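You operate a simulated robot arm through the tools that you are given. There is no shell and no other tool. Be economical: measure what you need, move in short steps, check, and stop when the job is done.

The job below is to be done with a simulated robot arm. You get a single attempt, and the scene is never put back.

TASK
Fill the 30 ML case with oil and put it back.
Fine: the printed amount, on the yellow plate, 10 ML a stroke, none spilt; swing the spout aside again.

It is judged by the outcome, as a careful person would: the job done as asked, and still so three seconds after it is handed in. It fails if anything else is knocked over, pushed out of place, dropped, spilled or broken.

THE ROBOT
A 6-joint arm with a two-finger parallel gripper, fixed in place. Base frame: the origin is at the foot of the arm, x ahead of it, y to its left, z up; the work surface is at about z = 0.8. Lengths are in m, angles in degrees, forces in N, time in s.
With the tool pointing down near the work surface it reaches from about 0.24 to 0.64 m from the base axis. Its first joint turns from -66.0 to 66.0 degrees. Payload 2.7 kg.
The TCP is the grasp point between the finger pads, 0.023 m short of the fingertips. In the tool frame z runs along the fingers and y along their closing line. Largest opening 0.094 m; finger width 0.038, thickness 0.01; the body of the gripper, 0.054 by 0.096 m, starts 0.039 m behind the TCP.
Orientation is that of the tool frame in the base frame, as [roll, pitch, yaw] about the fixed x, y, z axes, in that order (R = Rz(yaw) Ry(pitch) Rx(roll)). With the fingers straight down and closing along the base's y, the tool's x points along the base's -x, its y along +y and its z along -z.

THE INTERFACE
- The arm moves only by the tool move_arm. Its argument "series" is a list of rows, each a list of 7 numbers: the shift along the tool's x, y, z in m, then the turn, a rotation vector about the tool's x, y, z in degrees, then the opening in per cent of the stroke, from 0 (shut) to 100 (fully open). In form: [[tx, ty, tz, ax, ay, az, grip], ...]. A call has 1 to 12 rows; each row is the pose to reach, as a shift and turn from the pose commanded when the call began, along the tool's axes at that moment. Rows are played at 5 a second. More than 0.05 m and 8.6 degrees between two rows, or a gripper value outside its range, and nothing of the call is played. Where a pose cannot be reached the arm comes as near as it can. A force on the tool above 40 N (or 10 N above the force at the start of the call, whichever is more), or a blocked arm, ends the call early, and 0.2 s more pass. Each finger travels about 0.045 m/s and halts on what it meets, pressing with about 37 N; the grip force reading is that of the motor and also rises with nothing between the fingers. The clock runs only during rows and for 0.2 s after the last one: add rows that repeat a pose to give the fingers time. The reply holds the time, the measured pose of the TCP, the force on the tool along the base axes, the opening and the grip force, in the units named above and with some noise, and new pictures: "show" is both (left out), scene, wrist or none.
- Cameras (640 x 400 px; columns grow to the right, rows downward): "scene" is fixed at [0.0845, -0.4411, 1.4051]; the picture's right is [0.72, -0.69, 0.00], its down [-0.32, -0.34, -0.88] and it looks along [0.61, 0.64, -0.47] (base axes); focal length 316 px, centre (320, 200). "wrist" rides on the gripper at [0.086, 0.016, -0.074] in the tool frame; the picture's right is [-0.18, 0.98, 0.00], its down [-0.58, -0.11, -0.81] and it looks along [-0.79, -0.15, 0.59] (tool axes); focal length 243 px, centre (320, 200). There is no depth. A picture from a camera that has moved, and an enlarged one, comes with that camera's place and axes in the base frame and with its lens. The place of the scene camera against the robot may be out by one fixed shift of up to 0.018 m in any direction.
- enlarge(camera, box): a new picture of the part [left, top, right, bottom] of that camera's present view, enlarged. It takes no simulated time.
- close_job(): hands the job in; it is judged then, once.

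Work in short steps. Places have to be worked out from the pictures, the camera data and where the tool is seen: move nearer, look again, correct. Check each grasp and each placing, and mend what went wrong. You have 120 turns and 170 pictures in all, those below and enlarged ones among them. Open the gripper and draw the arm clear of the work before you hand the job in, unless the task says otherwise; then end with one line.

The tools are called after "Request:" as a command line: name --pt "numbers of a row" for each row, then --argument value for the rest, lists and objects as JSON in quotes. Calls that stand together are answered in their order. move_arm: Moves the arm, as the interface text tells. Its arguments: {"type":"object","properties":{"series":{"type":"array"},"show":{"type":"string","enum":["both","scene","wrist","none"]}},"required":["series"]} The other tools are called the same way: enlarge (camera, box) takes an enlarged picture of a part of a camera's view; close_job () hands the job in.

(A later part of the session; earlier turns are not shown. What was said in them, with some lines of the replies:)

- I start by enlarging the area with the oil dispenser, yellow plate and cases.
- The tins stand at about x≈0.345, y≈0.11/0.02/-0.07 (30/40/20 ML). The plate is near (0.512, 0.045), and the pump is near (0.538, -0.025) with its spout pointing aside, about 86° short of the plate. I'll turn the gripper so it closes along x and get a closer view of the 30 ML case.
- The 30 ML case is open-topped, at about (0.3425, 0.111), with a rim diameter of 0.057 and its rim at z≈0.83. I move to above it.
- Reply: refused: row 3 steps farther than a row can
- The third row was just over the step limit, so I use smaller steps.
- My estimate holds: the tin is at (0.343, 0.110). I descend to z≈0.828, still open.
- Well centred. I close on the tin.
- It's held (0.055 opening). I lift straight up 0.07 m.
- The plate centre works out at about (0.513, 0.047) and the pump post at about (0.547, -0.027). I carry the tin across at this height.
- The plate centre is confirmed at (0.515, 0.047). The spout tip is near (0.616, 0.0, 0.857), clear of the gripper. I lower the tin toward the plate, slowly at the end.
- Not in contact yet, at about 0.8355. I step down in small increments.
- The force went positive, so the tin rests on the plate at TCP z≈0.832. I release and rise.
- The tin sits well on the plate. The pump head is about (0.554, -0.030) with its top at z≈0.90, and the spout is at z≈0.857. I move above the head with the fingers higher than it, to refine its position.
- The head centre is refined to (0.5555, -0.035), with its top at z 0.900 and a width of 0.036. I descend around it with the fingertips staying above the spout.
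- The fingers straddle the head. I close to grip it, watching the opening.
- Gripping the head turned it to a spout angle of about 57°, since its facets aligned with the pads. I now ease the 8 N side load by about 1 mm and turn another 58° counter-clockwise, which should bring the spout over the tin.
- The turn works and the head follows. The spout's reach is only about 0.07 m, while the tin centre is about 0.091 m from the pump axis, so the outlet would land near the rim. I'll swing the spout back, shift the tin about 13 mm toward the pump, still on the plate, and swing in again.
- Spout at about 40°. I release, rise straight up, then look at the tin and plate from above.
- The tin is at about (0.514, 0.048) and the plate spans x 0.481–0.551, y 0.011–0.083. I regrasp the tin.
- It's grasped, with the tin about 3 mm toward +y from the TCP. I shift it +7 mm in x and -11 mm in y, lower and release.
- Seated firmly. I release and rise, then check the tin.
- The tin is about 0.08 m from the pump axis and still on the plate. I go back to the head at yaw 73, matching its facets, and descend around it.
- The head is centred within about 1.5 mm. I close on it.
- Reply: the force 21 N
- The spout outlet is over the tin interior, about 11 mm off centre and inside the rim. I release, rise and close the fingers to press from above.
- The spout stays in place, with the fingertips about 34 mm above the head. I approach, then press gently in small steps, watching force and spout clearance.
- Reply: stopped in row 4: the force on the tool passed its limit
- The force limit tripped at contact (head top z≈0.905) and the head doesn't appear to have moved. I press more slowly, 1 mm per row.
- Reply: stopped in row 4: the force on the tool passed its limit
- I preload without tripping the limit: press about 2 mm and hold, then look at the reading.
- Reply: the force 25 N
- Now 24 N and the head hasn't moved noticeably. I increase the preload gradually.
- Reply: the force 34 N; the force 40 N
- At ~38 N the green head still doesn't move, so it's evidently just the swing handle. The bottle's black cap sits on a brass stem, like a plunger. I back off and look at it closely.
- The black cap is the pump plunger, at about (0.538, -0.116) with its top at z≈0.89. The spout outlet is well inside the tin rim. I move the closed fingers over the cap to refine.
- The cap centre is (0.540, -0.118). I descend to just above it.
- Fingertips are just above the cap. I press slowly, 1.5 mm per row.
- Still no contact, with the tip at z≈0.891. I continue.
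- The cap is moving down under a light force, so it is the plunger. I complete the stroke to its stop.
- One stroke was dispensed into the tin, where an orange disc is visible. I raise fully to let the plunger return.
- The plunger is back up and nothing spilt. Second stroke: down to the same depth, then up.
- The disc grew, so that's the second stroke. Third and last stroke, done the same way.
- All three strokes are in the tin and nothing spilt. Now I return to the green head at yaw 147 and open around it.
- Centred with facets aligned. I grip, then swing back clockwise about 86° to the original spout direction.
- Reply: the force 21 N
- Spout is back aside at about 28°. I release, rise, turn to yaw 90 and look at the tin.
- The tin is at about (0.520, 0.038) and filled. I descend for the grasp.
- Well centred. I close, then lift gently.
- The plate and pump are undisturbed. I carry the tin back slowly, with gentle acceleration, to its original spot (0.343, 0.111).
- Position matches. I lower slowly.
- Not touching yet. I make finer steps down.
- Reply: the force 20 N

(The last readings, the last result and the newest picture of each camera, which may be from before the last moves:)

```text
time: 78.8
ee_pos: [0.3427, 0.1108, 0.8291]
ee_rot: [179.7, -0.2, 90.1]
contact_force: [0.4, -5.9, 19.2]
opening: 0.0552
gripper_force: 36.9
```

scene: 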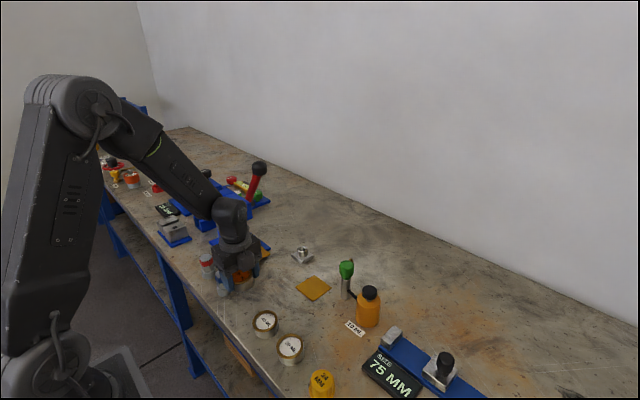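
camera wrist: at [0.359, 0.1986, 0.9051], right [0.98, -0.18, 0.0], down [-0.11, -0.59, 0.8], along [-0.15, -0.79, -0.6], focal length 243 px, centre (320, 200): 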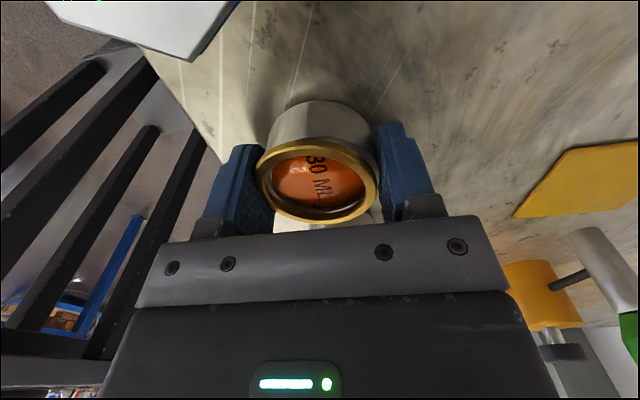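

Seated (19 N). I ease the load, open, and rise straight up.

Request:
move_arm --pt "0 0 -0.001 0 0 0 30" --pt "0 0 -0.001 0 0 0 50" --pt "0 0 -0.001 0 0 0 75" --pt "0 0 -0.001 0 0 0 90" --pt "0 0 -0.001 0 0 0 90" --pt "0 0 -0.02 0 0 0 90" --pt "0 0 -0.05 0 0 0 90" --pt "0 0 -0.09 0 0 0 90" --pt "0 0 -0.13 0 0 0 90" --pt "0.03 0.01 -0.165 0 0 0 90" --pt "0.06 0.02 -0.2 0 0 0 90" --pt "0.06 0.02 -0.2 0 0 0 90"

Request:
enlarge --camera "scene" --box '[190, 230, 430, 400]'

Request:
enlarge --camera "wrist" --box '[230, 0, 540, 200]'

```text
time: 81.4
ee_pos: [0.3624, 0.1712, 1.026]
ee_rot: [179.9, -0.2, 90.0]
contact_force: [0.1, 0.3, 0.5]
opening: 0.0848
gripper_force: 0.1
camera wrist: at [0.3784, 0.2586, 1.1006], right [0.98, -0.18, 0.0], down [-0.11, -0.59, 0.8], along [-0.15, -0.79, -0.6], focal length 243 px, centre (320, 200)
```

scene: 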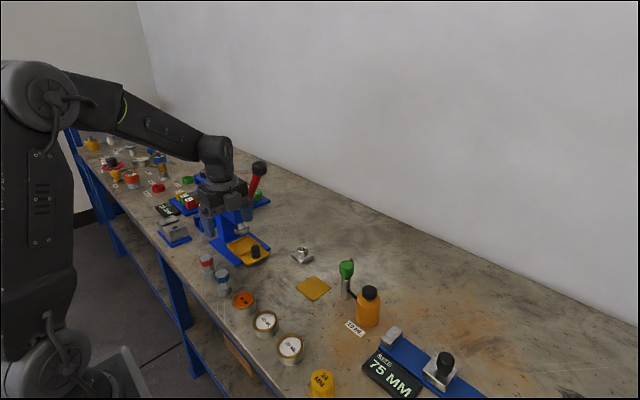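
wrist: 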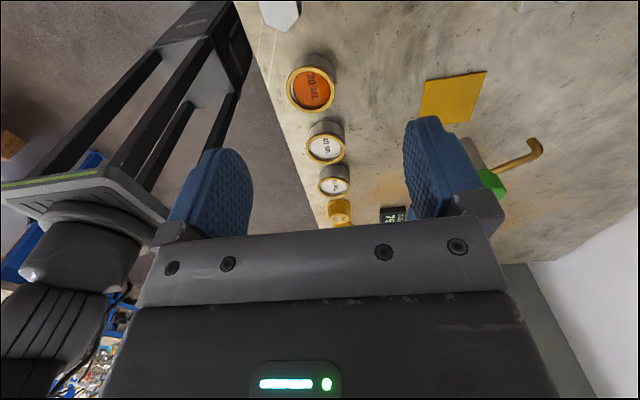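

```text
2.35 times, centred on (310, 315) of scene
camera zoom: at [0.0845, -0.441, 1.4051], right [0.72, -0.69, 0.0], down [-0.32, -0.34, -0.88], along [0.61, 0.64, -0.47], focal length 744 px, centre (344, -71)
```

zoom: 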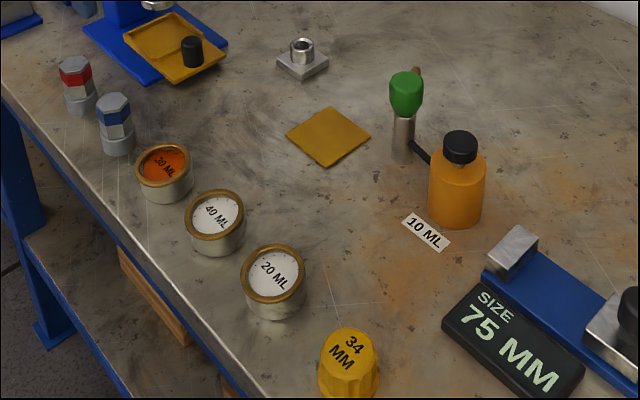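

```text
2.00 times, centred on (385, 100) of wrist
camera zoom: at [0.3784, 0.2586, 1.1006], right [0.98, -0.18, 0.0], down [-0.11, -0.59, 0.8], along [-0.15, -0.79, -0.6], focal length 485 px, centre (190, 400)
```

zoom: 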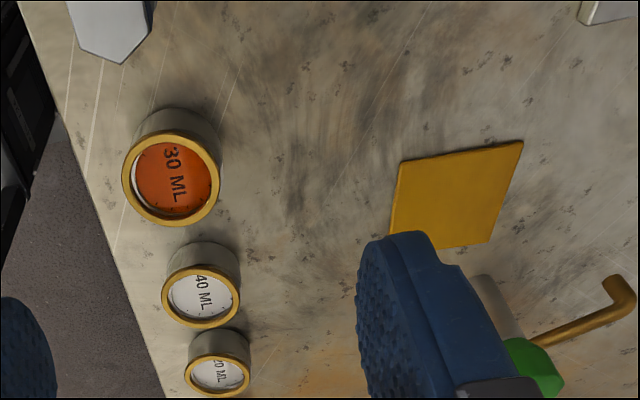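

The filled 30 ML case stands in its original place, the spout is aside, and the plate, table and other items are clean and unmoved. The gripper is open and clear, so I hand in.

Request:
close_job

```text
The job is handed in.
```

The 30 ML case was filled on the yellow plate with three 10 ML strokes and nothing spilt, the spout was swung aside again, and the case is back within about 2 mm of its original spot.
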